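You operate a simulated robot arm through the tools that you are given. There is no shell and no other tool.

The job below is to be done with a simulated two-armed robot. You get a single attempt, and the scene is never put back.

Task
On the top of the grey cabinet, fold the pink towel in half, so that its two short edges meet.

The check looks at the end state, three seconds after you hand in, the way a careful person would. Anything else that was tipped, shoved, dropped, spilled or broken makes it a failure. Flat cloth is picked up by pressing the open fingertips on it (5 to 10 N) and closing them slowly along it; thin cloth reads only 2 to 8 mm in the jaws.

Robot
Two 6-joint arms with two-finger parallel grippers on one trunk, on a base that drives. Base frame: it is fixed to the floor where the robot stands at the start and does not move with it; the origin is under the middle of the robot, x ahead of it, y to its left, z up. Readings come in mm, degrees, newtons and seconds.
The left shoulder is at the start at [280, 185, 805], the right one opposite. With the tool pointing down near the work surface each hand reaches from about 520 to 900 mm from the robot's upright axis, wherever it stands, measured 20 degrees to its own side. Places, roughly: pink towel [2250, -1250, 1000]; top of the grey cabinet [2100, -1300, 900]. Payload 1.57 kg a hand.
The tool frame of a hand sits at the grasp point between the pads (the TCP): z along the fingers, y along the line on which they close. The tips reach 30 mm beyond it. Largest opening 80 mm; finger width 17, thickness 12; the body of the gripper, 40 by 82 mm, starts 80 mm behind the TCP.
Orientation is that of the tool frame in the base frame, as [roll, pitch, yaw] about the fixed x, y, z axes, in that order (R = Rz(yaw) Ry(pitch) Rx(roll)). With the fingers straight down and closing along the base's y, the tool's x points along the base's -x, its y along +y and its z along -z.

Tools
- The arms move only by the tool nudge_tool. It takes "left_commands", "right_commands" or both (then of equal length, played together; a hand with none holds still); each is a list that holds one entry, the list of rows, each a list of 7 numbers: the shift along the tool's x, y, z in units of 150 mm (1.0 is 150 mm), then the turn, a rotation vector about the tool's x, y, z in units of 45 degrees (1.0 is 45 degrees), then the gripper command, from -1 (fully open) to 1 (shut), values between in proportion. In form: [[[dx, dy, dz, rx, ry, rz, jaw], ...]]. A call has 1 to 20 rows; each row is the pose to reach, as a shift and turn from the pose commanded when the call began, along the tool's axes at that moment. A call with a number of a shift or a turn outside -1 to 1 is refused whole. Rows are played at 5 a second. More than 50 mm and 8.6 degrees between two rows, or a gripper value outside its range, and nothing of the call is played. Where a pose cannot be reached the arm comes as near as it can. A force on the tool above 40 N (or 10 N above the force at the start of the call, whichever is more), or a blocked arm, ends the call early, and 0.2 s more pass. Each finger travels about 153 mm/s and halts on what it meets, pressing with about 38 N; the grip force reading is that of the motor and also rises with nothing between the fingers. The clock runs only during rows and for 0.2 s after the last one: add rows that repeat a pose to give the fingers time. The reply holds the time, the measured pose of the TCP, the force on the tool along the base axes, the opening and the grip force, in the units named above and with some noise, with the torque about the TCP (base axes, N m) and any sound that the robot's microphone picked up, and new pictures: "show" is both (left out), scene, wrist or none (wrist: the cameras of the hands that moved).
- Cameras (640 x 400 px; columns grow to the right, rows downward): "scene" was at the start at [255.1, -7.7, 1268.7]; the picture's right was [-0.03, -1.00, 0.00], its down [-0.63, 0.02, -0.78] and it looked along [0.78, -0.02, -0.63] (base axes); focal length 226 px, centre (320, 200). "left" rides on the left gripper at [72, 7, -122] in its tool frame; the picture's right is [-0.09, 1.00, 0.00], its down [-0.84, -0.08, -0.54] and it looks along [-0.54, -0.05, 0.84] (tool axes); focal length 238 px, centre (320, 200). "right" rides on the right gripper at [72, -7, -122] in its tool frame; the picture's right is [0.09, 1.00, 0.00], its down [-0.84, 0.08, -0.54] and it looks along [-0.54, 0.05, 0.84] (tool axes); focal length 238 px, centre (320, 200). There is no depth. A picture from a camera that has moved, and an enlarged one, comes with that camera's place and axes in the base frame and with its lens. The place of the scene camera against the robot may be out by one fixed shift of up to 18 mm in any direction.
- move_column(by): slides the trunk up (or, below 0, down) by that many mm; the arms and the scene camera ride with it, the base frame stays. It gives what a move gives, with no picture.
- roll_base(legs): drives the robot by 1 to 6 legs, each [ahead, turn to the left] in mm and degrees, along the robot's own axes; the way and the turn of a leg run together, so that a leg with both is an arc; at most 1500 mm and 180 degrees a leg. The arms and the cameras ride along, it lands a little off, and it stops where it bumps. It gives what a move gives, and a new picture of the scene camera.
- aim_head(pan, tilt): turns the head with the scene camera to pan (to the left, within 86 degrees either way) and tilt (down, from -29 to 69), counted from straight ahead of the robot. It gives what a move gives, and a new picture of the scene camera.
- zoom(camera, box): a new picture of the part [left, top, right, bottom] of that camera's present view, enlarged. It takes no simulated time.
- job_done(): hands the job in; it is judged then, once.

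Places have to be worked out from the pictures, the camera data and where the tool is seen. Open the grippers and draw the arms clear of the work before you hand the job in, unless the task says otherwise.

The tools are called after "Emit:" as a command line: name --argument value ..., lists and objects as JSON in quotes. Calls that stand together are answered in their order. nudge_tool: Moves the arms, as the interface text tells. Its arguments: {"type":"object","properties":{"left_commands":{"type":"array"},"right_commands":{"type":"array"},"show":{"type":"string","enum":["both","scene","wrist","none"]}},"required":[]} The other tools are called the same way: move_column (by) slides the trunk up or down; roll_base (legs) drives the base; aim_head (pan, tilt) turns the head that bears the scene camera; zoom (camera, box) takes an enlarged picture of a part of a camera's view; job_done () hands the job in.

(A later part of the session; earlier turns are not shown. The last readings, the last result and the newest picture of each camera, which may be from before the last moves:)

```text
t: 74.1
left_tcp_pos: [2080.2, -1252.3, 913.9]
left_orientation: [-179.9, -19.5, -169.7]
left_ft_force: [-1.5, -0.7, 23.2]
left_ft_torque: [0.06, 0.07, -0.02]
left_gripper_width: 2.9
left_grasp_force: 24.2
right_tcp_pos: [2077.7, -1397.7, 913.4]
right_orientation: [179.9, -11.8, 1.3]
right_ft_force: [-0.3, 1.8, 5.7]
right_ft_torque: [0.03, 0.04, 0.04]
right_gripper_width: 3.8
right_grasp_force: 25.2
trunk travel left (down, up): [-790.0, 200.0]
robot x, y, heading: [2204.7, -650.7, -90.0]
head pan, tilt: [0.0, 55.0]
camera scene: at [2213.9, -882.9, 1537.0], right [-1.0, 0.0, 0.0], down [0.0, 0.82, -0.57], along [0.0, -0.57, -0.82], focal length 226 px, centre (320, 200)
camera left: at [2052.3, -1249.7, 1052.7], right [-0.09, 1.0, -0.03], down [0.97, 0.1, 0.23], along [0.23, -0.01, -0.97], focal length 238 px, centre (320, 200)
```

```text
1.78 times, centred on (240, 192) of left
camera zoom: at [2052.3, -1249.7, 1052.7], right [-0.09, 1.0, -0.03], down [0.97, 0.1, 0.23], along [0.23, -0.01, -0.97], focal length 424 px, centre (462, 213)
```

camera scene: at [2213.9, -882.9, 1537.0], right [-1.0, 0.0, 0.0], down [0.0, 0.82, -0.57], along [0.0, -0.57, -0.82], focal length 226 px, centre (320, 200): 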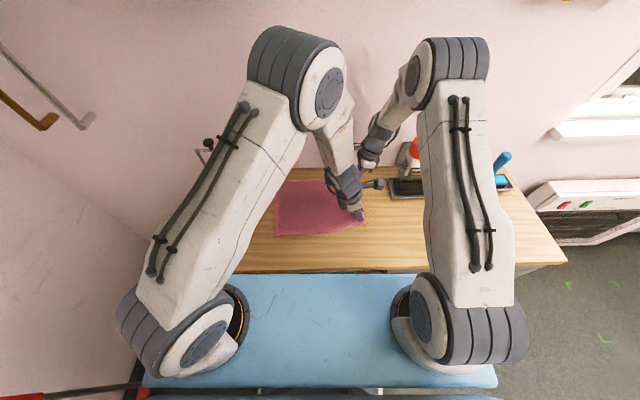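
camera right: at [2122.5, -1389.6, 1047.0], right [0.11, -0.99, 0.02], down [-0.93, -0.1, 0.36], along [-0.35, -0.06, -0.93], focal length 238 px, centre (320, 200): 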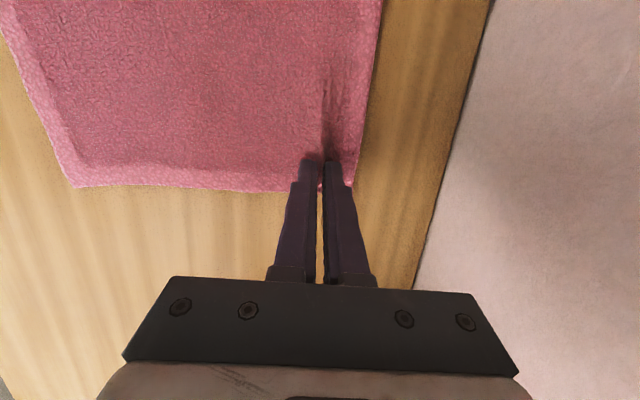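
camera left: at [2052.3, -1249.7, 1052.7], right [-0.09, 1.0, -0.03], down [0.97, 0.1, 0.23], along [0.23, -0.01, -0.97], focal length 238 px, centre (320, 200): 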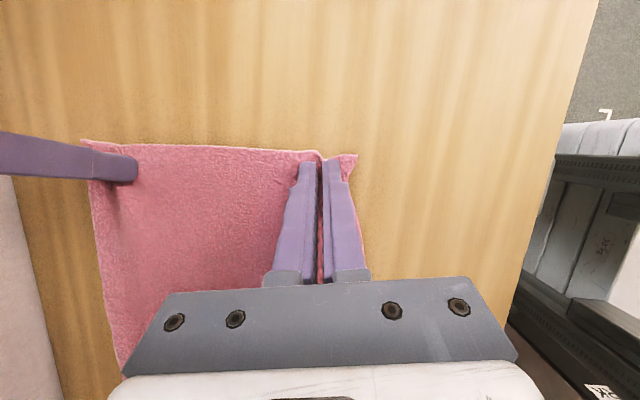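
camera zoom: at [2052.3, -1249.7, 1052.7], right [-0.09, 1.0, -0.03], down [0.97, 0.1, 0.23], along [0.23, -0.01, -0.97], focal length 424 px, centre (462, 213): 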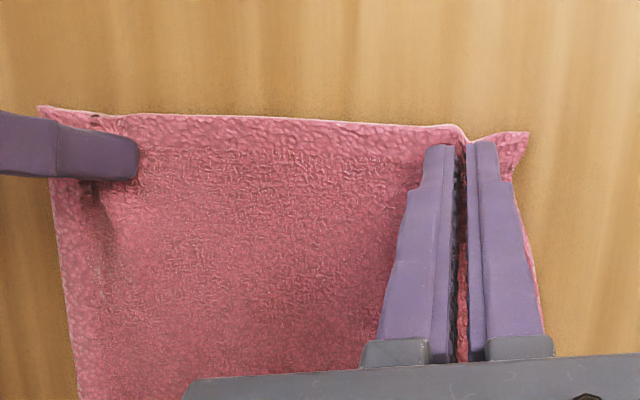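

Both corners are gripped (left 2.9 mm, right 3.8 mm) and the edge between is straight. I lift both hands together along the first part of an arc toward +x, untwisting the left hand gradually.

Emit:
nudge_tool --left_commands '[[[0.0294, -0.0014, -0.1247, -0.0055, 0, 0.0158, 1], [0.0324, -0.0053, -0.2545, -0.011, 0, 0.0316, 1], [0.0079, -0.012, -0.3863, -0.0165, 0, 0.0474, 1], [-0.0424, -0.0207, -0.5153, -0.022, 0, 0.0632, 1], [-0.1169, -0.0315, -0.6379, -0.0275, 0, 0.079, 1], [-0.214, -0.0443, -0.7502, -0.033, 0, 0.095, 1]]]' --right_commands '[[[0.0393, -0.0009, -0.1218, 0, 0, 0, 1], [0.1033, -0.0034, -0.2344, 0, 0, 0, 1], [0.1906, -0.0075, -0.3345, 0, 0, 0, 1], [0.2977, -0.0133, -0.4189, 0, 0, 0, 1], [0.4216, -0.0203, -0.4855, 0, 0, 0, 1], [0.5589, -0.0282, -0.5315, 0, 0, 0, 1]]]' --show "both"

```text
t: 75.5
left_tcp_pos: [2149.2, -1245.6, 1007.3]
left_orientation: [-179.8, -19.6, -174.2]
left_ft_force: [0.5, -3.0, 0.7]
left_ft_torque: [-0.1, -0.01, 0.06]
left_gripper_width: 2.3
left_grasp_force: 23.7
right_tcp_pos: [2142.5, -1392.0, 1008.7]
right_orientation: [-179.9, -11.9, 1.1]
right_ft_force: [-1.0, 3.6, 0.3]
right_ft_torque: [0.1, 0.02, 0.03]
right_gripper_width: 3.7
right_grasp_force: 24.4
trunk travel left (down, up): [-790.0, 200.0]
robot x, y, heading: [2206.4, -646.8, -90.5]
head pan, tilt: [0.0, 55.0]
camera scene: at [2213.5, -884.2, 1536.7], right [-1.0, 0.0, 0.0], down [0.0, 0.82, -0.57], along [0.0, -0.57, -0.82], focal length 226 px, centre (320, 200)
camera right: at [2188.2, -1384.0, 1142.7], right [0.11, -0.99, 0.02], down [-0.93, -0.1, 0.36], along [-0.35, -0.06, -0.93], focal length 238 px, centre (320, 200)
camera left: at [2121.8, -1241.6, 1146.8], right [-0.01, 1.0, -0.03], down [0.97, 0.02, 0.23], along [0.23, -0.03, -0.97], focal length 238 px, centre (320, 200)
```

scene: 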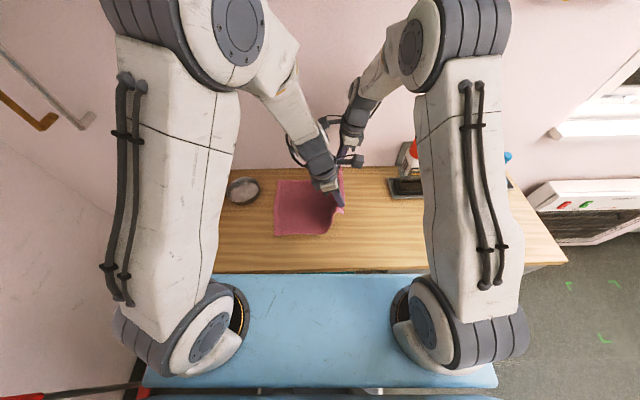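
right: 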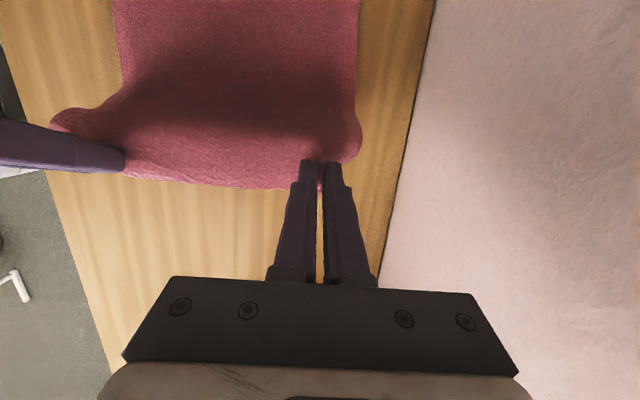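
left: 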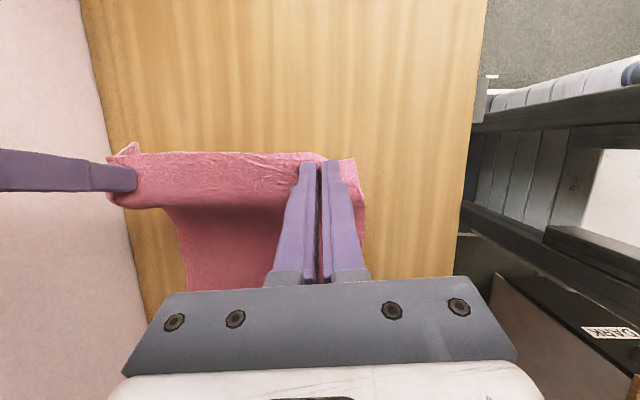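

The edge is lifted evenly with both corners held. I continue the arc over the midline toward the left edge.

Emit:
nudge_tool --left_commands '[[[-0.1173, -0.0032, -0.0991, -0.005, 0, 0.0143, 1], [-0.2505, -0.0067, -0.1813, -0.01, 0, 0.0286, 1], [-0.3954, -0.0107, -0.2449, -0.015, 0, 0.0429, 1], [-0.5479, -0.0147, -0.2871, -0.02, 0, 0.0572, 1], [-0.703, -0.0182, -0.3077, -0.025, 0, 0.0715, 1], [-0.8565, -0.0213, -0.305, -0.03, 0, 0.0858, 1], [-0.998, -0.0244, -0.279, -0.036, 0, 0.1, 1]]]' --right_commands '[[[0.1464, -0.0091, -0.0243, 0, 0, 0, 1], [0.2975, -0.0187, -0.0258, 0, 0, 0, 1], [0.4482, -0.0285, -0.0057, 0, 0, 0, 1], [0.5942, -0.0384, 0.0367, 0, 0, 0, 1], [0.7318, -0.048, 0.099, 0, 0, 0, 1], [0.856, -0.0571, 0.1804, 0, 0, 0, 1], [0.963, -0.0651, 0.2779, 0, 0, 0, 1]]]' --show "both"

```text
t: 77.1
left_tcp_pos: [2303.9, -1235.2, 996.4]
left_orientation: [-179.9, -19.5, -179.0]
left_ft_force: [0.4, -1.4, 0.2]
left_ft_torque: [-0.06, -0.02, 0.02]
left_gripper_width: 1.9
left_grasp_force: 23.4
right_tcp_pos: [2293.5, -1379.8, 998.1]
right_orientation: [180.0, -11.9, 1.2]
right_ft_force: [-1.0, 1.5, -0.4]
right_ft_torque: [0.05, 0.02, 0.01]
right_gripper_width: 3.8
right_grasp_force: 24.5
trunk travel left (down, up): [-790.0, 200.0]
robot x, y, heading: [2202.6, -648.1, -90.3]
head pan, tilt: [0.0, 55.0]
camera scene: at [2213.6, -884.0, 1536.7], right [-1.0, 0.0, 0.0], down [0.0, 0.82, -0.57], along [0.0, -0.57, -0.82], focal length 226 px, centre (320, 200)
camera right: at [2338.7, -1371.4, 1131.6], right [0.11, -0.99, 0.02], down [-0.93, -0.1, 0.36], along [-0.35, -0.06, -0.93], focal length 238 px, centre (320, 200)
camera left: at [2276.9, -1229.1, 1135.7], right [0.07, 1.0, -0.03], down [0.97, -0.06, 0.23], along [0.23, -0.05, -0.97], focal length 238 px, centre (320, 200)
```

scene: 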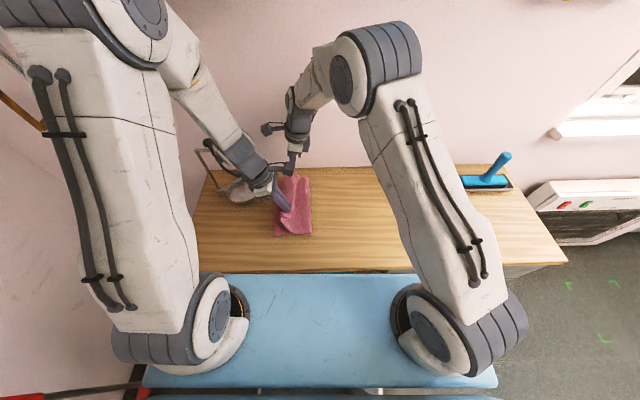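
right: 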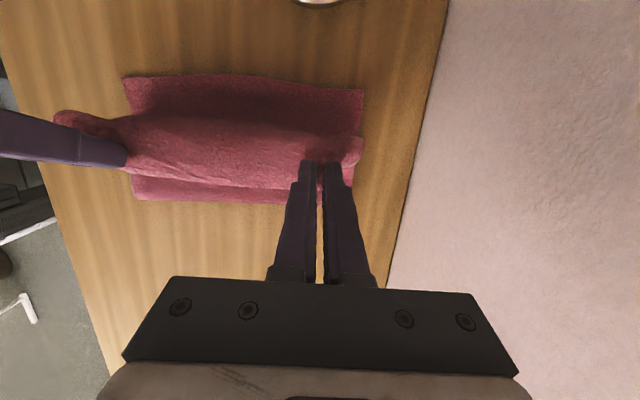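
left: 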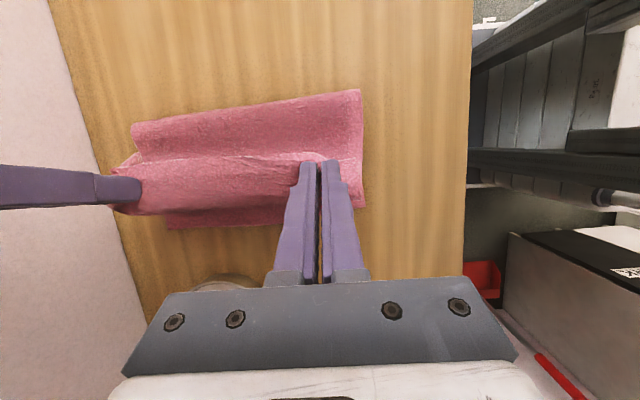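

Both corners are still held and the bottom half hasn't moved (its left edge is still at x≈2360). I complete the arc, coming down to just above the stack.

Emit:
nudge_tool --left_commands '[[[-0.1348, 0.0094, 0.0485, 0, 0, 0, 1], [-0.2547, 0.0178, 0.117, 0, 0, 0, 1], [-0.3564, 0.024, 0.204, 0, 0, 0, 1], [-0.4359, 0.0279, 0.3067, 0, 0, 0, 1], [-0.4669, 0.0291, 0.358, 0, 0, 0, 1], [-0.4669, 0.0291, 0.358, 0, 0, 0, 1]]]' --right_commands '[[[0.0865, -0.0091, 0.1109, 0, 0, 0, 1], [0.1506, -0.0159, 0.2313, 0, 0, 0, 1], [0.19, -0.0213, 0.3582, 0, 0, 0, 1], [0.2032, -0.0244, 0.487, 0, 0, 0, 1], [0.2022, -0.0255, 0.5468, 0, 0, 0, 1], [0.2022, -0.0255, 0.5468, 0, 0, 0, 1]]]' --show "both"

Emit:
zoom --camera "right" --box '[40, 30, 440, 280]'

Emit:
zoom --camera "left" --box '[80, 50, 480, 300]'

```text
t: 78.5
left_tcp_pos: [2352.1, -1232.4, 922.2]
left_orientation: [-179.9, -19.5, -179.0]
left_ft_force: [-0.8, -1.7, 0.5]
left_ft_torque: [-0.04, 0.03, -0.02]
left_gripper_width: 1.8
left_grasp_force: 23.8
right_tcp_pos: [2339.3, -1375.3, 923.0]
right_orientation: [179.8, -11.9, 1.2]
right_ft_force: [0.6, 1.2, 1.1]
right_ft_torque: [0.06, 0.0, -0.03]
right_gripper_width: 3.9
right_grasp_force: 24.5
trunk travel left (down, up): [-790.0, 200.0]
robot x, y, heading: [2208.3, -647.4, -90.1]
head pan, tilt: [0.0, 55.0]
camera scene: at [2213.9, -884.1, 1536.7], right [-1.0, 0.0, 0.0], down [0.0, 0.82, -0.57], along [0.0, -0.57, -0.82], focal length 226 px, centre (320, 200)
camera right: at [2384.8, -1366.8, 1057.2], right [0.11, -0.99, 0.02], down [-0.93, -0.1, 0.36], along [-0.35, -0.06, -0.93], focal length 238 px, centre (320, 200)
camera left: at [2325.6, -1224.4, 1062.0], right [0.07, 1.0, -0.03], down [0.97, -0.06, 0.23], along [0.23, -0.05, -0.97], focal length 238 px, centre (320, 200)
```

scene: 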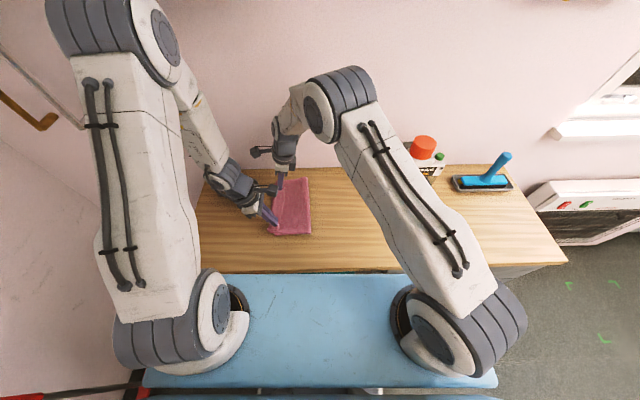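
right: 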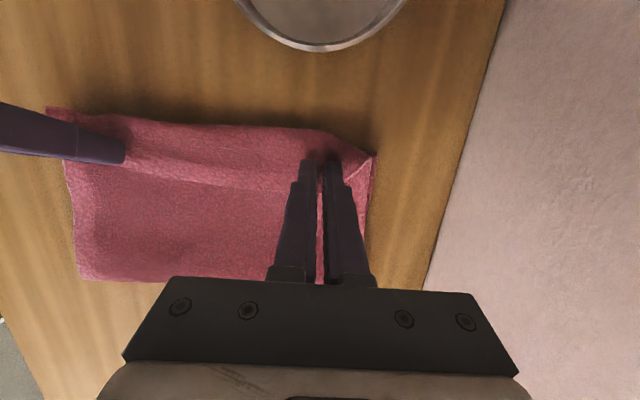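
left: 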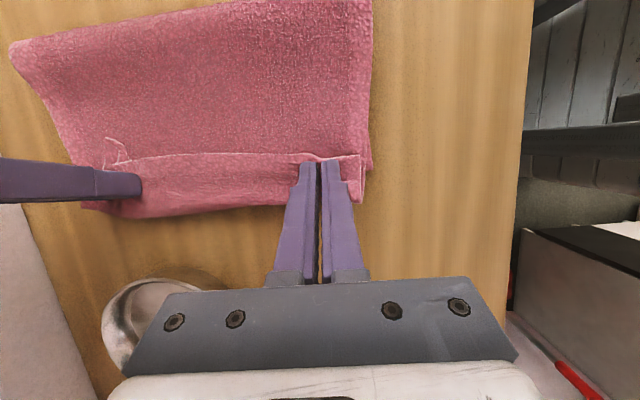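

```text
1.60 times, centred on (240, 155) of right
camera zoom: at [2384.8, -1366.8, 1057.2], right [0.11, -0.99, 0.02], down [-0.93, -0.1, 0.36], along [-0.35, -0.06, -0.93], focal length 381 px, centre (448, 272)
```

zoom: 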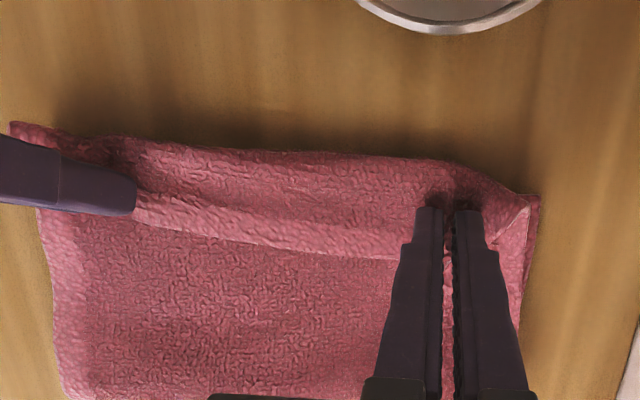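

```text
1.60 times, centred on (280, 175) of left
camera zoom: at [2325.6, -1224.4, 1062.0], right [0.07, 1.0, -0.03], down [0.97, -0.06, 0.23], along [0.23, -0.05, -0.97], focal length 381 px, centre (384, 240)
```

zoom: 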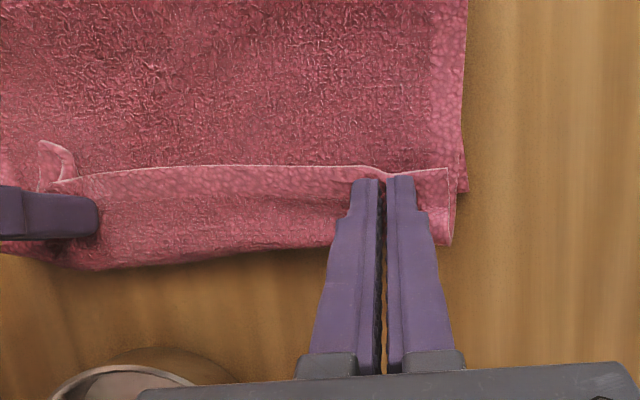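

The pinched hem has stayed facing the other way (the jaws keep their orientation), leaving a turned-back flap of about 40 mm along the moving edge. Rather than release it like this, I retrace the arc to lay the towel flat again and re-grip with a much smaller bite right at the edge.

Emit:
nudge_tool --left_commands '[[[0.0351, -0.0004, -0.059, 0, 0, 0, 1], [0.1134, -0.0014, -0.1621, 0, 0, 0, 1], [0.213, -0.0036, -0.2499, 0, 0, 0, 1], [0.3303, -0.0057, -0.3193, 0, 0, 0, 1], [0.4625, -0.0085, -0.3687, 0, 0, 0, 1], [0.6052, -0.013, -0.396, 0, 0, 0, 1], [0.754, -0.0166, -0.4006, 0, 0, 0, 1], [0.904, -0.0207, -0.3822, 0, 0, 0, 1]]]' --right_commands '[[[0.0008, 0.0004, -0.0686, 0, 0, 0, 1], [-0.0116, 0.0016, -0.1973, 0, 0, 0, 1], [-0.0503, 0.0043, -0.324, 0, 0, 0, 1], [-0.1137, 0.0071, -0.4443, 0, 0, 0, 1], [-0.1994, 0.0102, -0.5551, 0, 0, 0, 1], [-0.3057, 0.0149, -0.6524, 0, 0, 0, 1], [-0.4285, 0.0194, -0.7335, 0, 0, 0, 1], [-0.5647, 0.0244, -0.7957, 0, 0, 0, 1]]]' --show "both"

```text
t: 80.3
left_tcp_pos: [2242.2, -1234.9, 1022.7]
left_orientation: [-179.9, -19.4, -179.1]
left_ft_force: [0.2, -2.2, 0.3]
left_ft_torque: [-0.11, -0.02, 0.02]
left_gripper_width: 1.9
left_grasp_force: 23.6
right_tcp_pos: [2232.7, -1380.1, 1022.8]
right_orientation: [179.9, -12.0, 1.2]
right_ft_force: [-1.1, 2.8, 0.1]
right_ft_torque: [0.11, -0.01, 0.06]
right_gripper_width: 3.9
right_grasp_force: 24.4
trunk travel left (down, up): [-790.0, 200.0]
robot x, y, heading: [2203.6, -645.0, -89.8]
head pan, tilt: [0.0, 55.0]
camera scene: at [2214.0, -884.1, 1536.7], right [-1.0, 0.0, 0.0], down [0.0, 0.82, -0.57], along [0.0, -0.57, -0.82], focal length 226 px, centre (320, 200)
camera right: at [2277.6, -1372.4, 1156.7], right [0.11, -0.99, 0.02], down [-0.93, -0.1, 0.36], along [-0.35, -0.06, -0.93], focal length 238 px, centre (320, 200)
camera left: at [2215.5, -1227.4, 1162.2], right [0.07, 1.0, -0.03], down [0.97, -0.06, 0.23], along [0.23, -0.05, -0.97], focal length 238 px, centre (320, 200)
```

scene: 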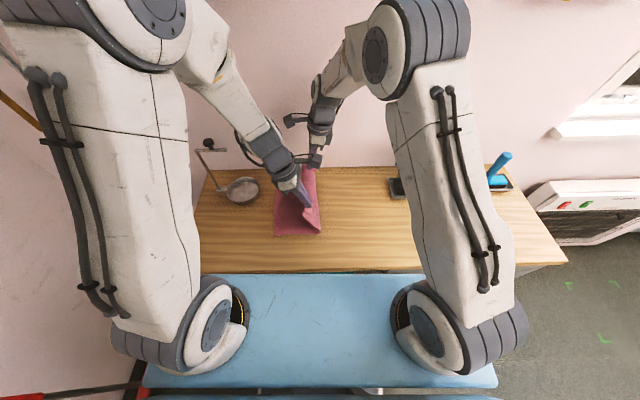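
right: 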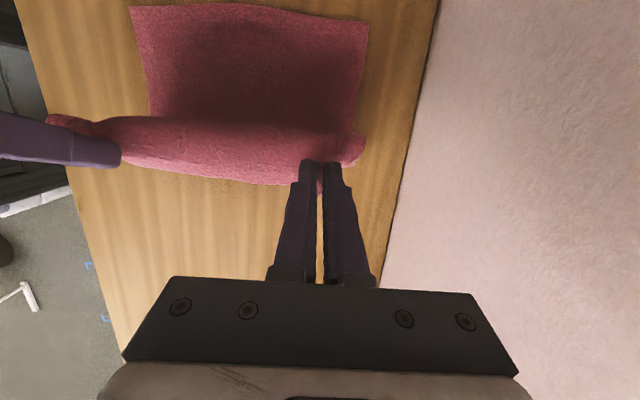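
left: 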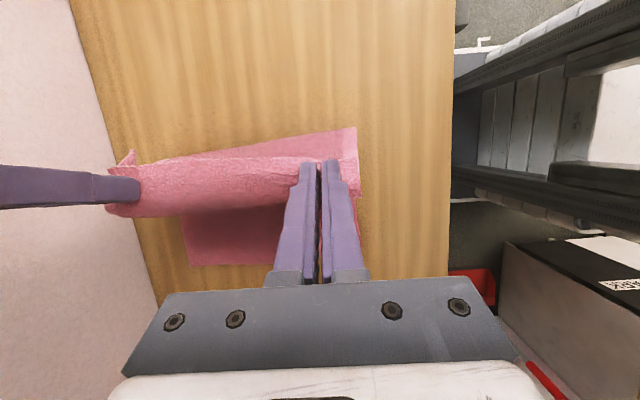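

The towel hangs cleanly again at mid-arc. I continue back down toward the original place of the right edge.

Emit:
nudge_tool --left_commands '[[[0.1478, -0.004, 0.0403, 0, 0, 0, 1], [0.2873, -0.008, 0.1018, 0, 0, 0, 1], [0.416, -0.0127, 0.182, 0, 0, 0, 1], [0.5282, -0.0163, 0.279, 0, 0, 0, 1], [0.622, -0.0201, 0.39, 0, 0, 0, 1], [0.6936, -0.0236, 0.5115, 0, 0, 0, 1]]]' --right_commands '[[[-0.1452, 0.0049, -0.0422, 0, 0, 0, 1], [-0.2951, 0.0097, -0.0622, 0, 0, 0, 1], [-0.4448, 0.0147, -0.0604, 0, 0, 0, 1], [-0.5899, 0.0191, -0.0358, 0, 0, 0, 1], [-0.7265, 0.0239, 0.0104, 0, 0, 0, 1], [-0.8496, 0.0277, 0.0771, 0, 0, 0, 1]]]' --show "none"

```text
t: 81.7
left_tcp_pos: [2119.0, -1242.1, 984.0]
left_orientation: [-179.9, -19.6, -179.0]
left_ft_force: [0.9, -2.4, -0.5]
left_ft_torque: [-0.1, -0.03, 0.0]
left_gripper_width: 1.8
left_grasp_force: 22.8
right_tcp_pos: [2111.0, -1385.5, 986.8]
right_orientation: [-179.9, -11.9, 1.2]
right_ft_force: [0.0, 2.9, -0.1]
right_ft_torque: [0.09, 0.03, 0.05]
right_gripper_width: 3.6
right_grasp_force: 25.3
trunk travel left (down, up): [-790.0, 200.0]
robot x, y, heading: [2206.3, -644.7, -89.9]
head pan, tilt: [0.0, 55.0]
```

Both still hold the cloth. I lower the last 67 mm to lay the edge back on the table.

Emit:
nudge_tool --left_commands '[[[0.0431, -0.0026, 0.122, 0, 0, 0, 1], [0.0628, -0.0055, 0.2465, 0, 0, 0, 1], [0.061, -0.0088, 0.3717, 0, 0, 0, 1], [0.0397, -0.0125, 0.4878, 0, 0, 0, 1], [0.0397, -0.0125, 0.4878, 0, 0, 0, 1]]]' --right_commands '[[[-0.1066, 0.0049, 0.0845, 0, 0, 0, 1], [-0.193, 0.0102, 0.184, 0, 0, 0, 1], [-0.2605, 0.0159, 0.2967, 0, 0, 0, 1], [-0.3052, 0.0222, 0.4112, 0, 0, 0, 1], [-0.3052, 0.0222, 0.4112, 0, 0, 0, 1]]]' --show "both"

```text
t: 82.9
left_tcp_pos: [2088.3, -1244.9, 917.2]
left_orientation: [-179.8, -19.6, -179.0]
left_ft_force: [0.5, -4.4, 0.9]
left_ft_torque: [-0.14, -0.02, 0.01]
left_gripper_width: 2.0
left_grasp_force: 23.8
right_tcp_pos: [2078.1, -1391.3, 914.8]
right_orientation: [179.9, -12.0, 1.2]
right_ft_force: [-0.3, 5.3, 1.0]
right_ft_torque: [0.15, -0.02, 0.02]
right_gripper_width: 3.9
right_grasp_force: 24.8
trunk travel left (down, up): [-790.0, 200.0]
robot x, y, heading: [2205.1, -647.3, -90.1]
head pan, tilt: [0.0, 55.0]
camera scene: at [2213.7, -884.1, 1536.7], right [-1.0, 0.0, 0.0], down [0.0, 0.82, -0.57], along [0.0, -0.57, -0.82], focal length 226 px, centre (320, 200)
camera right: at [2123.3, -1383.6, 1048.1], right [0.11, -0.99, 0.02], down [-0.93, -0.1, 0.36], along [-0.35, -0.06, -0.93], focal length 238 px, centre (320, 200)
camera left: at [2061.5, -1236.5, 1056.2], right [0.07, 1.0, -0.03], down [0.97, -0.06, 0.23], along [0.23, -0.05, -0.97], focal length 238 px, centre (320, 200)
```

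scene: 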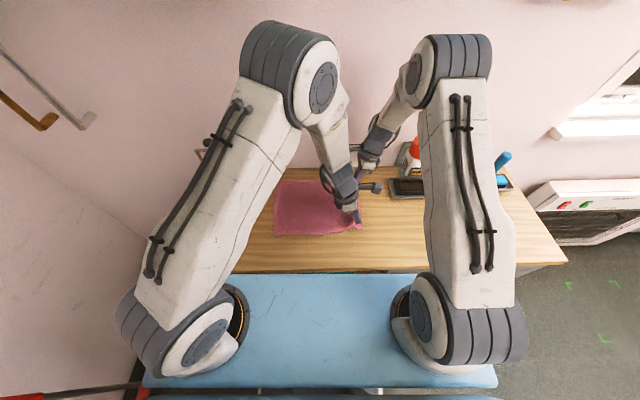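
right: 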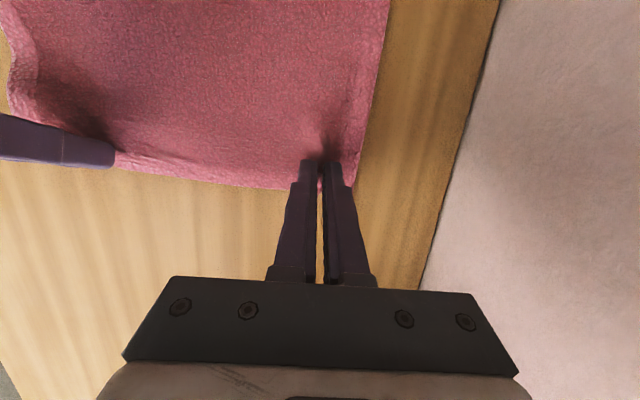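
left: 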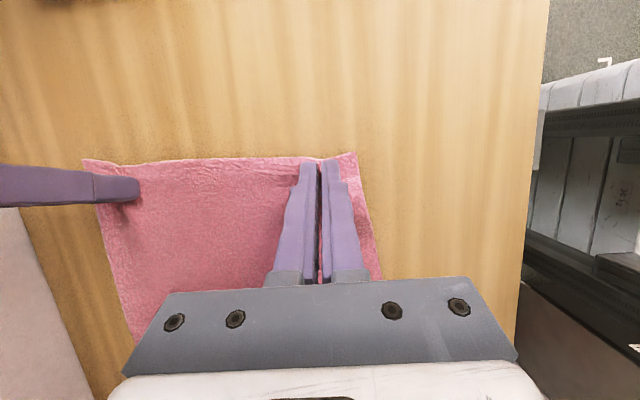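

The towel is flat again with its edge near x≈2068. I press both hands lightly and open them slowly while pressed, to spread the bunched cloth back out.

Emit:
nudge_tool --left_commands '[[[-0.004, 0, 0.011, 0, 0, 0, 1], [-0.0078, 0, 0.022, 0, 0, 0, 1], [-0.0078, 0, 0.022, 0, 0, 0, 0.9], [-0.0078, 0, 0.022, 0, 0, 0, 0.8], [-0.0078, 0, 0.022, 0, 0, 0, 0.7], [-0.0078, 0, 0.022, 0, 0, 0, 0.6], [-0.0078, 0, 0.022, 0, 0, 0, 0.5], [-0.0078, 0, 0.022, 0, 0, 0, 0.4], [-0.0078, 0, 0.022, 0, 0, 0, 0.3], [-0.0078, 0, 0.022, 0, 0, 0, 0.2]]]' --right_commands '[[[-0.0013, 0, 0.0065, 0, 0, 0, 1], [-0.0027, 0, 0.013, 0, 0, 0, 1], [-0.0027, 0, 0.013, 0, 0, 0, 0.9], [-0.0027, 0, 0.013, 0, 0, 0, 0.8], [-0.0027, 0, 0.013, 0, 0, 0, 0.7], [-0.0027, 0, 0.013, 0, 0, 0, 0.6], [-0.0027, 0, 0.013, 0, 0, 0, 0.5], [-0.0027, 0, 0.013, 0, 0, 0, 0.4], [-0.0027, 0, 0.013, 0, 0, 0, 0.3], [-0.0027, 0, 0.013, 0, 0, 0, 0.2]]]' --show "wrist"

```text
t: 85.1
left_tcp_pos: [2088.6, -1242.8, 913.3]
left_orientation: [-179.9, -19.5, -179.1]
left_ft_force: [0.1, 0.2, 4.1]
left_ft_torque: [-0.01, -0.01, -0.01]
left_gripper_width: 29.1
left_grasp_force: 0.0
right_tcp_pos: [2077.8, -1391.8, 913.4]
right_orientation: [179.8, -11.9, 1.2]
right_ft_force: [0.3, -1.4, 13.8]
right_ft_torque: [0.01, 0.04, 0.05]
right_gripper_width: 25.3
right_grasp_force: 0.0
trunk travel left (down, up): [-790.0, 200.0]
robot x, y, heading: [2208.2, -646.4, -89.8]
head pan, tilt: [0.0, 55.0]
camera right: at [2122.9, -1383.0, 1046.9], right [0.11, -0.99, 0.02], down [-0.93, -0.1, 0.36], along [-0.35, -0.06, -0.93], focal length 238 px, centre (320, 200)
camera left: at [2061.5, -1235.4, 1053.5], right [0.07, 1.0, -0.03], down [0.97, -0.06, 0.23], along [0.23, -0.05, -0.97], focal length 238 px, centre (320, 200)
```

right: 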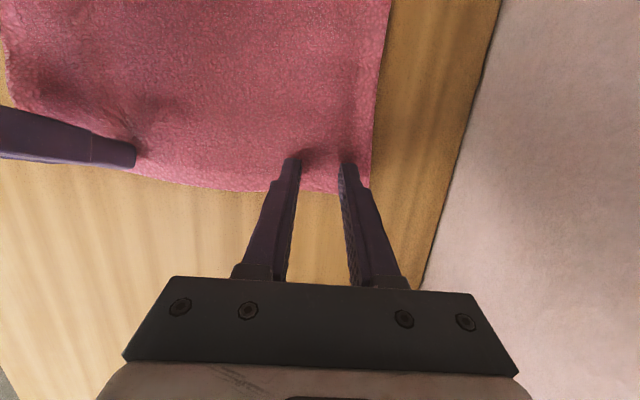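
left: 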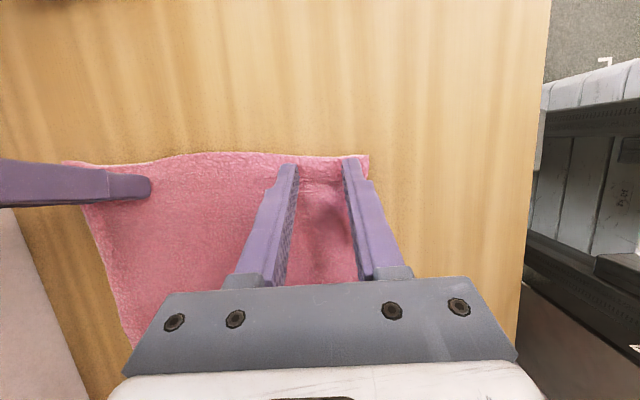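

The edge is flat again with a slight bow between the hands. I drag both pressed hands about 8 mm outward to straighten the edge, then lift clear.

Emit:
nudge_tool --left_commands '[[[-0.001, 0.017, 0.003, 0, 0, 0, 0.2], [-0.002, 0.035, 0.006, 0, 0, 0, 0.2], [-0.002, 0.055, 0.006, 0, 0, 0, 0.2], [-0.002, 0.055, 0.006, 0, 0, 0, 0.2], [0.033, 0.055, -0.094, 0, 0, 0, 0.2], [0.066, 0.055, -0.188, 0, 0, 0, 0.2]]]' --right_commands '[[[0, 0.017, 0, 0, 0, 0, 0.2], [0, 0.035, 0, 0, 0, 0, 0.2], [0, 0.055, 0, 0, 0, 0, 0.2], [0, 0.055, 0, 0, 0, 0, 0.2], [0.02, 0.055, -0.098, 0, 0, 0, 0.2], [0.041, 0.055, -0.195, 0, 0, 0, 0.2]]]' --show "wrist"

Emit:
zoom --camera "left" --box '[60, 70, 460, 320]'

Emit:
zoom --camera "right" --box '[40, 30, 440, 280]'

```text
t: 86.5
left_tcp_pos: [2088.9, -1234.0, 944.3]
left_orientation: [179.9, -19.5, -179.1]
left_ft_force: [0.4, -0.1, -0.3]
left_ft_torque: [0.0, -0.03, -0.01]
left_gripper_width: 32.1
left_grasp_force: 0.1
right_tcp_pos: [2077.5, -1401.5, 942.8]
right_orientation: [179.9, -11.9, 1.2]
right_ft_force: [-0.5, -0.4, 0.0]
right_ft_torque: [0.0, 0.01, -0.02]
right_gripper_width: 31.9
right_grasp_force: 0.1
trunk travel left (down, up): [-790.0, 200.0]
robot x, y, heading: [2208.9, -646.3, -90.3]
head pan, tilt: [0.0, 55.0]
camera right: at [2122.7, -1391.9, 1076.3], right [0.11, -0.99, 0.02], down [-0.93, -0.1, 0.36], along [-0.35, -0.06, -0.93], focal length 238 px, centre (320, 200)
camera left: at [2061.7, -1227.5, 1083.7], right [0.07, 1.0, -0.03], down [0.97, -0.06, 0.23], along [0.23, -0.05, -0.97], focal length 238 px, centre (320, 200)
```

right: 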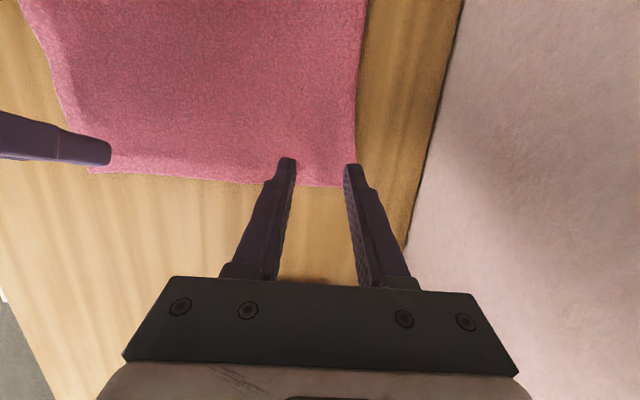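
left: 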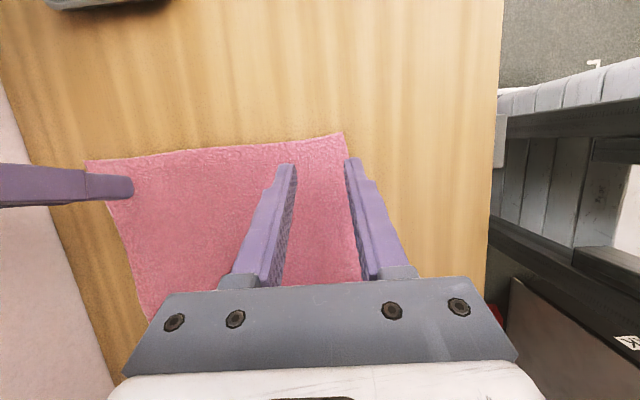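

```text
1.60 times, centred on (260, 195) of left
camera zoom: at [2061.7, -1227.5, 1083.7], right [0.07, 1.0, -0.03], down [0.97, -0.06, 0.23], along [0.23, -0.05, -0.97], focal length 381 px, centre (416, 208)
```

zoom: 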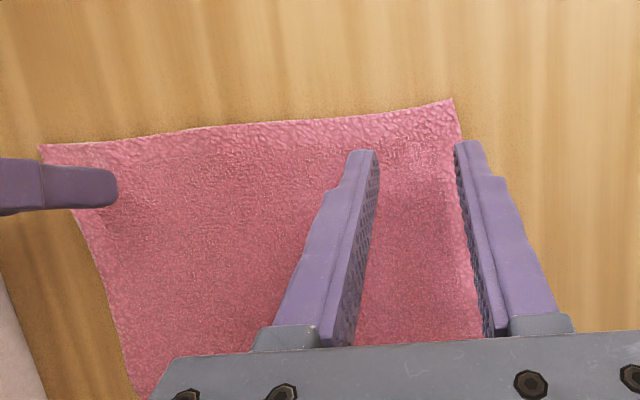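

```text
1.60 times, centred on (240, 155) of right
camera zoom: at [2122.7, -1391.9, 1076.3], right [0.11, -0.99, 0.02], down [-0.93, -0.1, 0.36], along [-0.35, -0.06, -0.93], focal length 381 px, centre (448, 272)
```

zoom: 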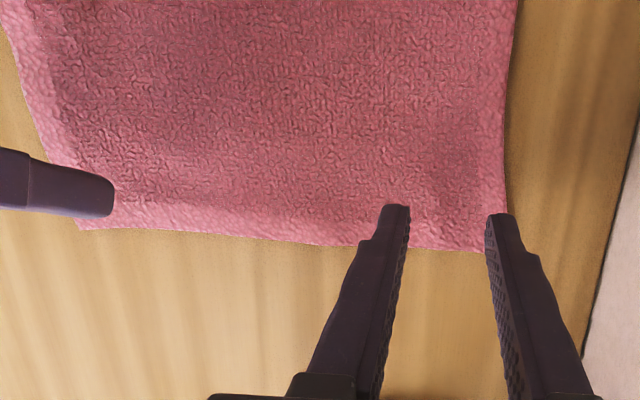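

The towel lies flat and tidy again (right edge from about (2064,-1432) to (2053,-1214)). For the second try I'll turn the right gripper half around so that it can lean the other way without its camera nearing the dish stand. First I move the left hand aside and raise the right hand upright.

Emit:
nudge_tool --left_commands '[[[-0.157, -0.003, -0.155, 0, 0, 0, 0.4], [-0.315, -0.006, -0.31, 0, 0, 0, 0.4], [-0.472, -0.009, -0.464, 0, 0, 0, 0.4], [-0.63, -0.012, -0.619, 0, 0, 0, 0.4], [-0.787, -0.016, -0.774, 0, 0, 0, 0.4]]]' --right_commands '[[[0.019, 0, -0.091, 0, -0.053, 0, 0.4], [0.038, 0, -0.183, 0, -0.107, 0, 0.4], [0.058, 0, -0.274, 0, -0.16, 0, 0.4], [0.077, 0, -0.366, 0, -0.213, 0, 0.4], [0.096, 0, -0.457, 0, -0.265, 0, 0.4]]]' --show "scene"

Emit:
nudge_tool --right_commands '[[[0, 0, 0, 0, 0, -0.166, 0.4], [0, 0, 0, 0, 0, -0.333, 0.4], [0, 0, 0, 0, 0, -0.5, 0.4], [0, 0, 0, 0, 0, -0.666, 0.4], [0, 0, 0, 0, 0, -0.833, 0.4], [0, 0, 0, 0, 0, -1.0, 0.4]]]' --show "none"

Emit:
nudge_tool --right_commands '[[[0, 0, 0, 0, 0, -0.166, 0.4], [0, 0, 0, 0, 0, -0.333, 0.4], [0, 0, 0, 0, 0, -0.5, 0.4], [0, 0, 0, 0, 0, -0.666, 0.4], [0, 0, 0, 0, 0, -0.833, 0.4], [0, 0, 0, 0, 0, -1.0, 0.4]]]' --show "scene"

```text
t: 87.7
left_tcp_pos: [2240.9, -1233.0, 1013.9]
left_orientation: [-179.9, -19.5, -179.0]
left_ft_force: [0.2, -0.3, 0.4]
left_ft_torque: [0.04, -0.01, -0.03]
left_gripper_width: 24.1
left_grasp_force: 0.1
right_tcp_pos: [2076.6, -1399.8, 1012.7]
right_orientation: [180.0, 0.1, 1.2]
right_ft_force: [-0.3, -0.2, -0.3]
right_ft_torque: [-0.01, -0.01, 0.02]
right_gripper_width: 24.2
right_grasp_force: 0.0
trunk travel left (down, up): [-790.0, 200.0]
robot x, y, heading: [2204.9, -643.8, -90.4]
head pan, tilt: [0.0, 55.0]
camera scene: at [2213.6, -884.2, 1536.7], right [-1.0, 0.0, 0.0], down [0.0, 0.82, -0.57], along [0.0, -0.57, -0.82], focal length 226 px, centre (320, 200)
```

scene: 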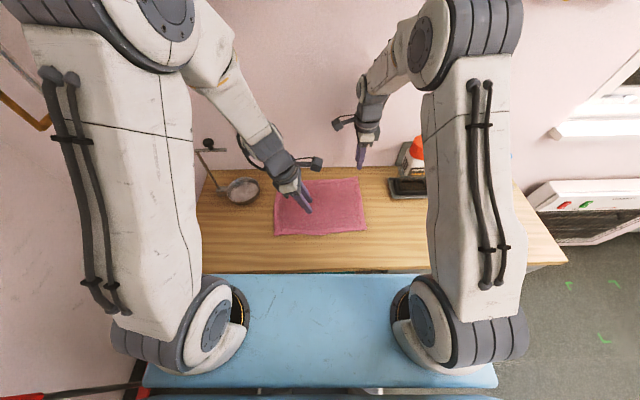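

```text
t: 89.1
left_tcp_pos: [2240.7, -1234.0, 1014.3]
left_orientation: [-179.8, -19.4, -179.0]
left_ft_force: [-0.1, 0.2, -0.2]
left_ft_torque: [0.01, 0.03, 0.01]
left_gripper_width: 24.0
left_grasp_force: 0.1
right_tcp_pos: [2076.5, -1399.7, 1013.3]
right_orientation: [180.0, -0.1, 46.4]
right_ft_force: [0.5, 0.3, 0.7]
right_ft_torque: [0.03, -0.01, 0.02]
right_gripper_width: 23.9
right_grasp_force: 0.1
trunk travel left (down, up): [-790.0, 200.0]
robot x, y, heading: [2205.0, -647.9, -90.4]
head pan, tilt: [0.0, 55.0]
```

```text
t: 90.5
left_tcp_pos: [2240.3, -1234.4, 1013.5]
left_orientation: [-179.9, -19.4, -179.1]
left_ft_force: [-0.6, 0.3, -0.4]
left_ft_torque: [0.01, 0.0, 0.04]
left_gripper_width: 24.0
left_grasp_force: 0.0
right_tcp_pos: [2078.1, -1399.6, 1013.7]
right_orientation: [-179.9, 0.0, 91.3]
right_ft_force: [-0.1, -1.0, -0.2]
right_ft_torque: [0.0, -0.01, -0.03]
right_gripper_width: 23.9
right_grasp_force: 0.1
trunk travel left (down, up): [-790.0, 200.0]
robot x, y, heading: [2206.8, -646.0, -90.1]
head pan, tilt: [0.0, 55.0]
camera scene: at [2213.8, -884.1, 1536.7], right [-1.0, 0.0, 0.0], down [0.0, 0.82, -0.57], along [0.0, -0.57, -0.82], focal length 226 px, centre (320, 200)
```

scene: 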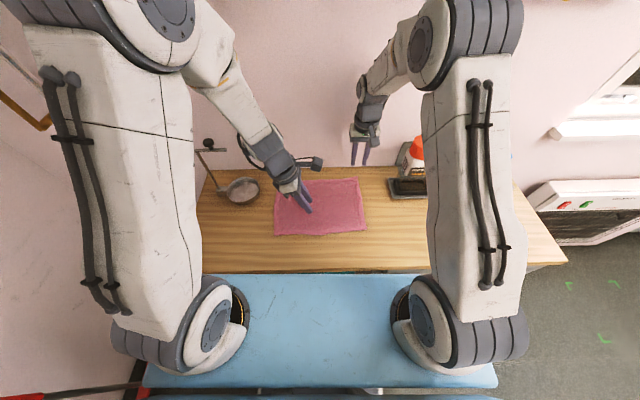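

The rotation is going fine and the towel is undisturbed. I continue the remaining half-turn of the right hand.

Emit:
nudge_tool --right_commands '[[[0, 0, 0, 0, 0, -0.166, 0.4], [0, 0, 0, 0, 0, -0.333, 0.4], [0, 0, 0, 0, 0, -0.5, 0.4], [0, 0, 0, 0, 0, -0.666, 0.4], [0, 0, 0, 0, 0, -0.833, 0.4], [0, 0, 0, 0, 0, -1.0, 0.4]]]' --show "none"

Emit:
nudge_tool --right_commands '[[[0, 0, 0, 0, 0, -0.166, 0.4], [0, 0, 0, 0, 0, -0.333, 0.4], [0, 0, 0, 0, 0, -0.5, 0.4], [0, 0, 0, 0, 0, -0.666, 0.4], [0, 0, 0, 0, 0, -0.833, 0.4], [0, 0, 0, 0, 0, -1.0, 0.4]]]' --show "both"

```text
t: 91.9
left_tcp_pos: [2241.1, -1233.8, 1013.2]
left_orientation: [-179.9, -19.4, -179.0]
left_ft_force: [0.7, 0.1, -0.6]
left_ft_torque: [0.0, 0.03, 0.02]
left_gripper_width: 24.0
left_grasp_force: 0.1
right_tcp_pos: [2078.5, -1399.6, 1013.0]
right_orientation: [-179.9, -0.1, 136.4]
right_ft_force: [0.1, -0.3, 0.3]
right_ft_torque: [-0.01, -0.04, 0.01]
right_gripper_width: 24.0
right_grasp_force: 0.0
trunk travel left (down, up): [-790.0, 200.0]
robot x, y, heading: [2204.5, -645.9, -90.2]
head pan, tilt: [0.0, 55.0]
```

```text
t: 93.3
left_tcp_pos: [2240.1, -1233.5, 1013.5]
left_orientation: [-179.9, -19.5, -179.0]
left_ft_force: [-0.8, 0.4, 0.9]
left_ft_torque: [0.0, -0.01, -0.03]
left_gripper_width: 23.9
left_grasp_force: 0.0
right_tcp_pos: [2077.9, -1399.7, 1012.4]
right_orientation: [-179.8, 0.0, -178.7]
right_ft_force: [0.8, 0.3, -0.1]
right_ft_torque: [0.01, 0.01, -0.01]
right_gripper_width: 24.0
right_grasp_force: 0.0
trunk travel left (down, up): [-790.0, 200.0]
robot x, y, heading: [2207.7, -648.4, -89.9]
head pan, tilt: [0.0, 55.0]
camera scene: at [2213.8, -884.1, 1536.7], right [-1.0, 0.0, 0.0], down [0.0, 0.82, -0.57], along [0.0, -0.57, -0.82], focal length 226 px, centre (320, 200)
camera right: at [2005.9, -1406.9, 1134.5], right [-0.12, 0.99, 0.0], down [0.83, 0.1, 0.54], along [0.54, 0.06, -0.84], focal length 238 px, centre (320, 200)
```

scene: 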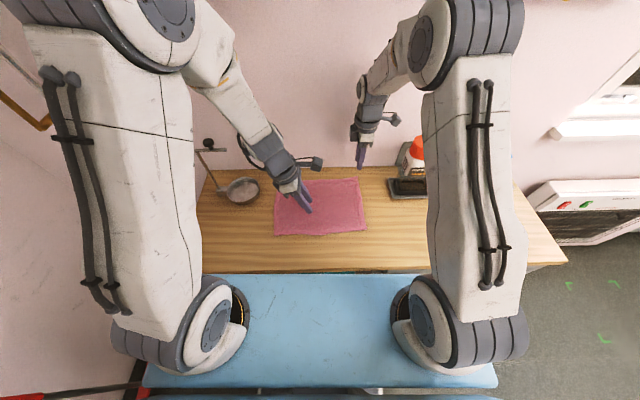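
right: 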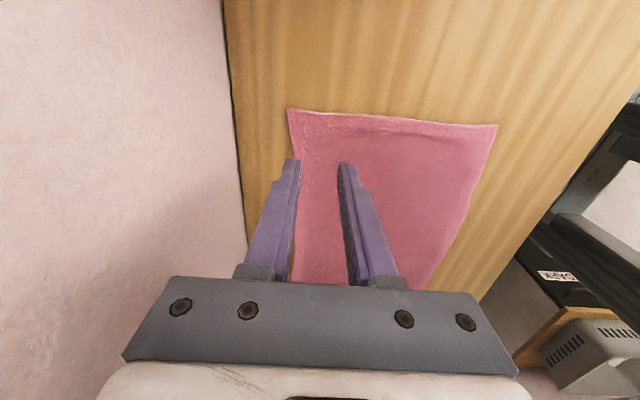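

The right hand is turned around. Now I lean its wrist toward +x by 12° and bring it down near the far corner, aiming for a 9 mm bite at the edge.

Emit:
nudge_tool --right_commands '[[[0.019, -0.005, 0.15, 0, 0.089, 0, 0.4], [0.038, -0.01, 0.3, 0, 0.178, 0, 0.4], [0.057, -0.014, 0.449, 0, 0.267, 0, 0.4], [0.057, -0.014, 0.449, 0, 0.267, 0, 0.4]]]' --show "wrist"

Emit:
zoom --camera "right" --box '[220, 90, 420, 215]'

```text
t: 94.3
left_tcp_pos: [2241.6, -1233.9, 1013.4]
left_orientation: [-179.9, -19.5, -179.0]
left_ft_force: [0.8, 0.6, -1.1]
left_ft_torque: [-0.01, 0.0, 0.03]
left_gripper_width: 23.8
left_grasp_force: 0.1
right_tcp_pos: [2070.0, -1402.4, 945.1]
right_orientation: [-179.9, -12.1, -178.8]
right_ft_force: [-0.7, 0.2, 0.2]
right_ft_torque: [0.01, -0.02, 0.0]
right_gripper_width: 24.2
right_grasp_force: 0.1
trunk travel left (down, up): [-790.0, 200.0]
robot x, y, heading: [2205.4, -647.9, -90.2]
head pan, tilt: [0.0, 55.0]
camera right: at [2024.7, -1409.5, 1078.9], right [-0.11, 0.99, 0.02], down [0.93, 0.1, 0.35], along [0.35, 0.06, -0.93], focal length 238 px, centre (320, 200)
```

right: 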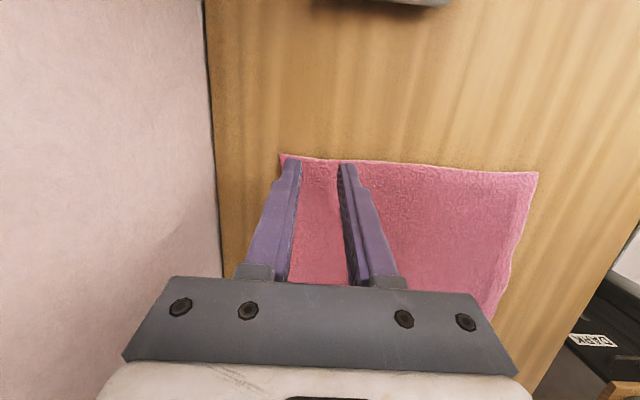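

```text
3.20 times, centred on (320, 152) of right
camera zoom: at [2024.7, -1409.5, 1078.9], right [-0.11, 0.99, 0.02], down [0.93, 0.1, 0.35], along [0.35, 0.06, -0.93], focal length 763 px, centre (320, 352)
```

zoom: 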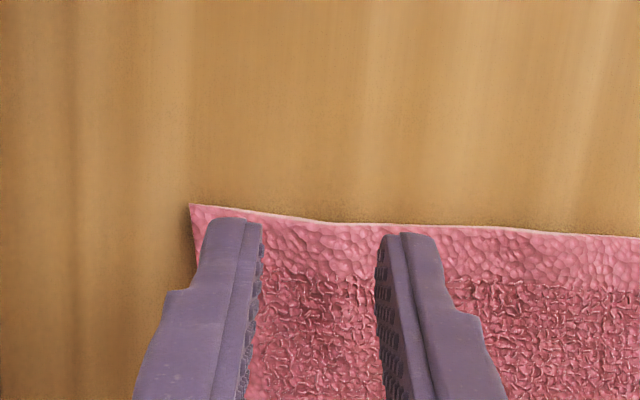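

Edge at x≈2061.5 here; the lower finger edges would land 10 mm inside it. I descend to just above contact, then in small steps.

Emit:
nudge_tool --right_commands '[[[-0.013, 0, 0.086, 0, 0, 0, 0.4], [-0.0263, 0, 0.1716, 0, 0, 0, 0.4], [-0.0263, 0, 0.1716, 0, 0, 0, 0.4]]]' --show "none"

Emit:
nudge_tool --right_commands '[[[-0.0042, 0, 0.0196, 0, 0, 0, 0.4], [-0.0042, 0, 0.0196, 0, 0, 0, 0.4]]]' --show "none"

Emit:
nudge_tool --right_commands '[[[-0.0028, 0, 0.013, 0, 0, 0, 0.4], [-0.0028, 0, 0.013, 0, 0, 0, 0.4]]]' --show "none"

```text
t: 95.1
left_tcp_pos: [2240.5, -1234.3, 1012.8]
left_orientation: [-179.9, -19.4, -179.0]
left_ft_force: [-0.3, 0.0, -0.4]
left_ft_torque: [-0.04, -0.01, -0.01]
left_gripper_width: 23.9
left_grasp_force: 0.0
right_tcp_pos: [2068.0, -1402.5, 920.2]
right_orientation: [-179.9, -11.9, -178.9]
right_ft_force: [-0.3, -0.5, -0.6]
right_ft_torque: [0.01, 0.02, -0.01]
right_gripper_width: 24.0
right_grasp_force: 0.1
trunk travel left (down, up): [-790.0, 200.0]
robot x, y, heading: [2207.6, -646.6, -90.4]
head pan, tilt: [0.0, 55.0]
```

```text
t: 95.7
left_tcp_pos: [2240.9, -1234.3, 1012.7]
left_orientation: [-179.8, -19.5, -178.9]
left_ft_force: [-0.9, -0.8, -0.6]
left_ft_torque: [-0.02, 0.01, -0.02]
left_gripper_width: 24.2
left_grasp_force: 0.0
right_tcp_pos: [2068.8, -1402.0, 917.0]
right_orientation: [-180.0, -11.9, -178.8]
right_ft_force: [0.8, -0.4, 0.2]
right_ft_torque: [0.05, 0.0, 0.04]
right_gripper_width: 24.1
right_grasp_force: 0.1
trunk travel left (down, up): [-790.0, 200.0]
robot x, y, heading: [2208.2, -645.6, -90.4]
head pan, tilt: [0.0, 55.0]
```

```text
t: 96.3
left_tcp_pos: [2239.8, -1233.9, 1013.1]
left_orientation: [-180.0, -19.5, -179.0]
left_ft_force: [0.5, 0.5, 0.2]
left_ft_torque: [0.0, -0.02, 0.03]
left_gripper_width: 24.2
left_grasp_force: 0.0
right_tcp_pos: [2068.9, -1402.3, 915.2]
right_orientation: [-179.9, -12.0, -178.8]
right_ft_force: [-0.5, 0.0, 2.0]
right_ft_torque: [0.02, -0.02, -0.03]
right_gripper_width: 24.3
right_grasp_force: 0.1
trunk travel left (down, up): [-790.0, 200.0]
robot x, y, heading: [2203.8, -649.0, -90.2]
head pan, tilt: [0.0, 55.0]
```

Contact is just starting (2 N). I press about 1.3 mm further to reach 7–9 N and check.

Emit:
nudge_tool --right_commands '[[[-0.0018, 0, 0.0085, 0, 0, 0, 0.4], [-0.0018, 0, 0.0085, 0, 0, 0, 0.4]]]' --show "wrist"

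Emit:
zoom --camera "right" --box '[220, 90, 420, 215]'

```text
t: 96.9
left_tcp_pos: [2241.4, -1233.9, 1014.8]
left_orientation: [-179.9, -19.4, -179.0]
left_ft_force: [0.5, 0.7, -0.2]
left_ft_torque: [-0.03, -0.04, -0.01]
left_gripper_width: 24.2
left_grasp_force: 0.1
right_tcp_pos: [2067.3, -1401.7, 913.9]
right_orientation: [-179.9, -12.1, -178.7]
right_ft_force: [0.4, 0.0, 3.8]
right_ft_torque: [0.02, -0.03, 0.0]
right_gripper_width: 24.0
right_grasp_force: 0.1
trunk travel left (down, up): [-790.0, 200.0]
robot x, y, heading: [2207.5, -646.3, -90.5]
head pan, tilt: [0.0, 55.0]
camera right: at [2023.0, -1409.2, 1047.7], right [-0.11, 0.99, 0.02], down [0.93, 0.1, 0.36], along [0.35, 0.06, -0.93], focal length 238 px, centre (320, 200)
```

right: 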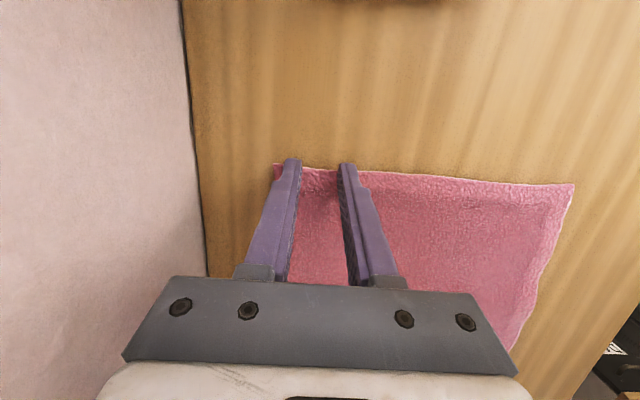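

```text
3.20 times, centred on (320, 152) of right
camera zoom: at [2023.0, -1409.2, 1047.7], right [-0.11, 0.99, 0.02], down [0.93, 0.1, 0.36], along [0.35, 0.06, -0.93], focal length 763 px, centre (320, 352)
```

zoom: 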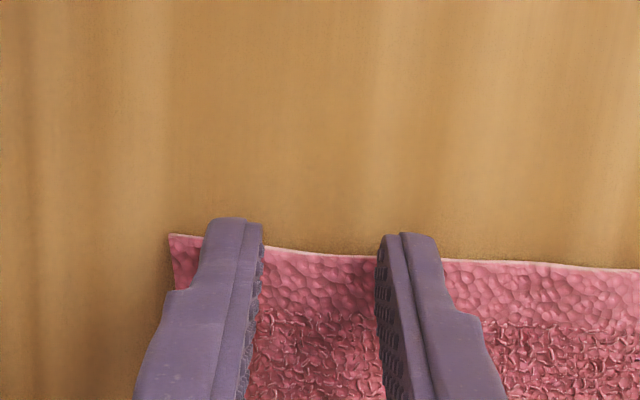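

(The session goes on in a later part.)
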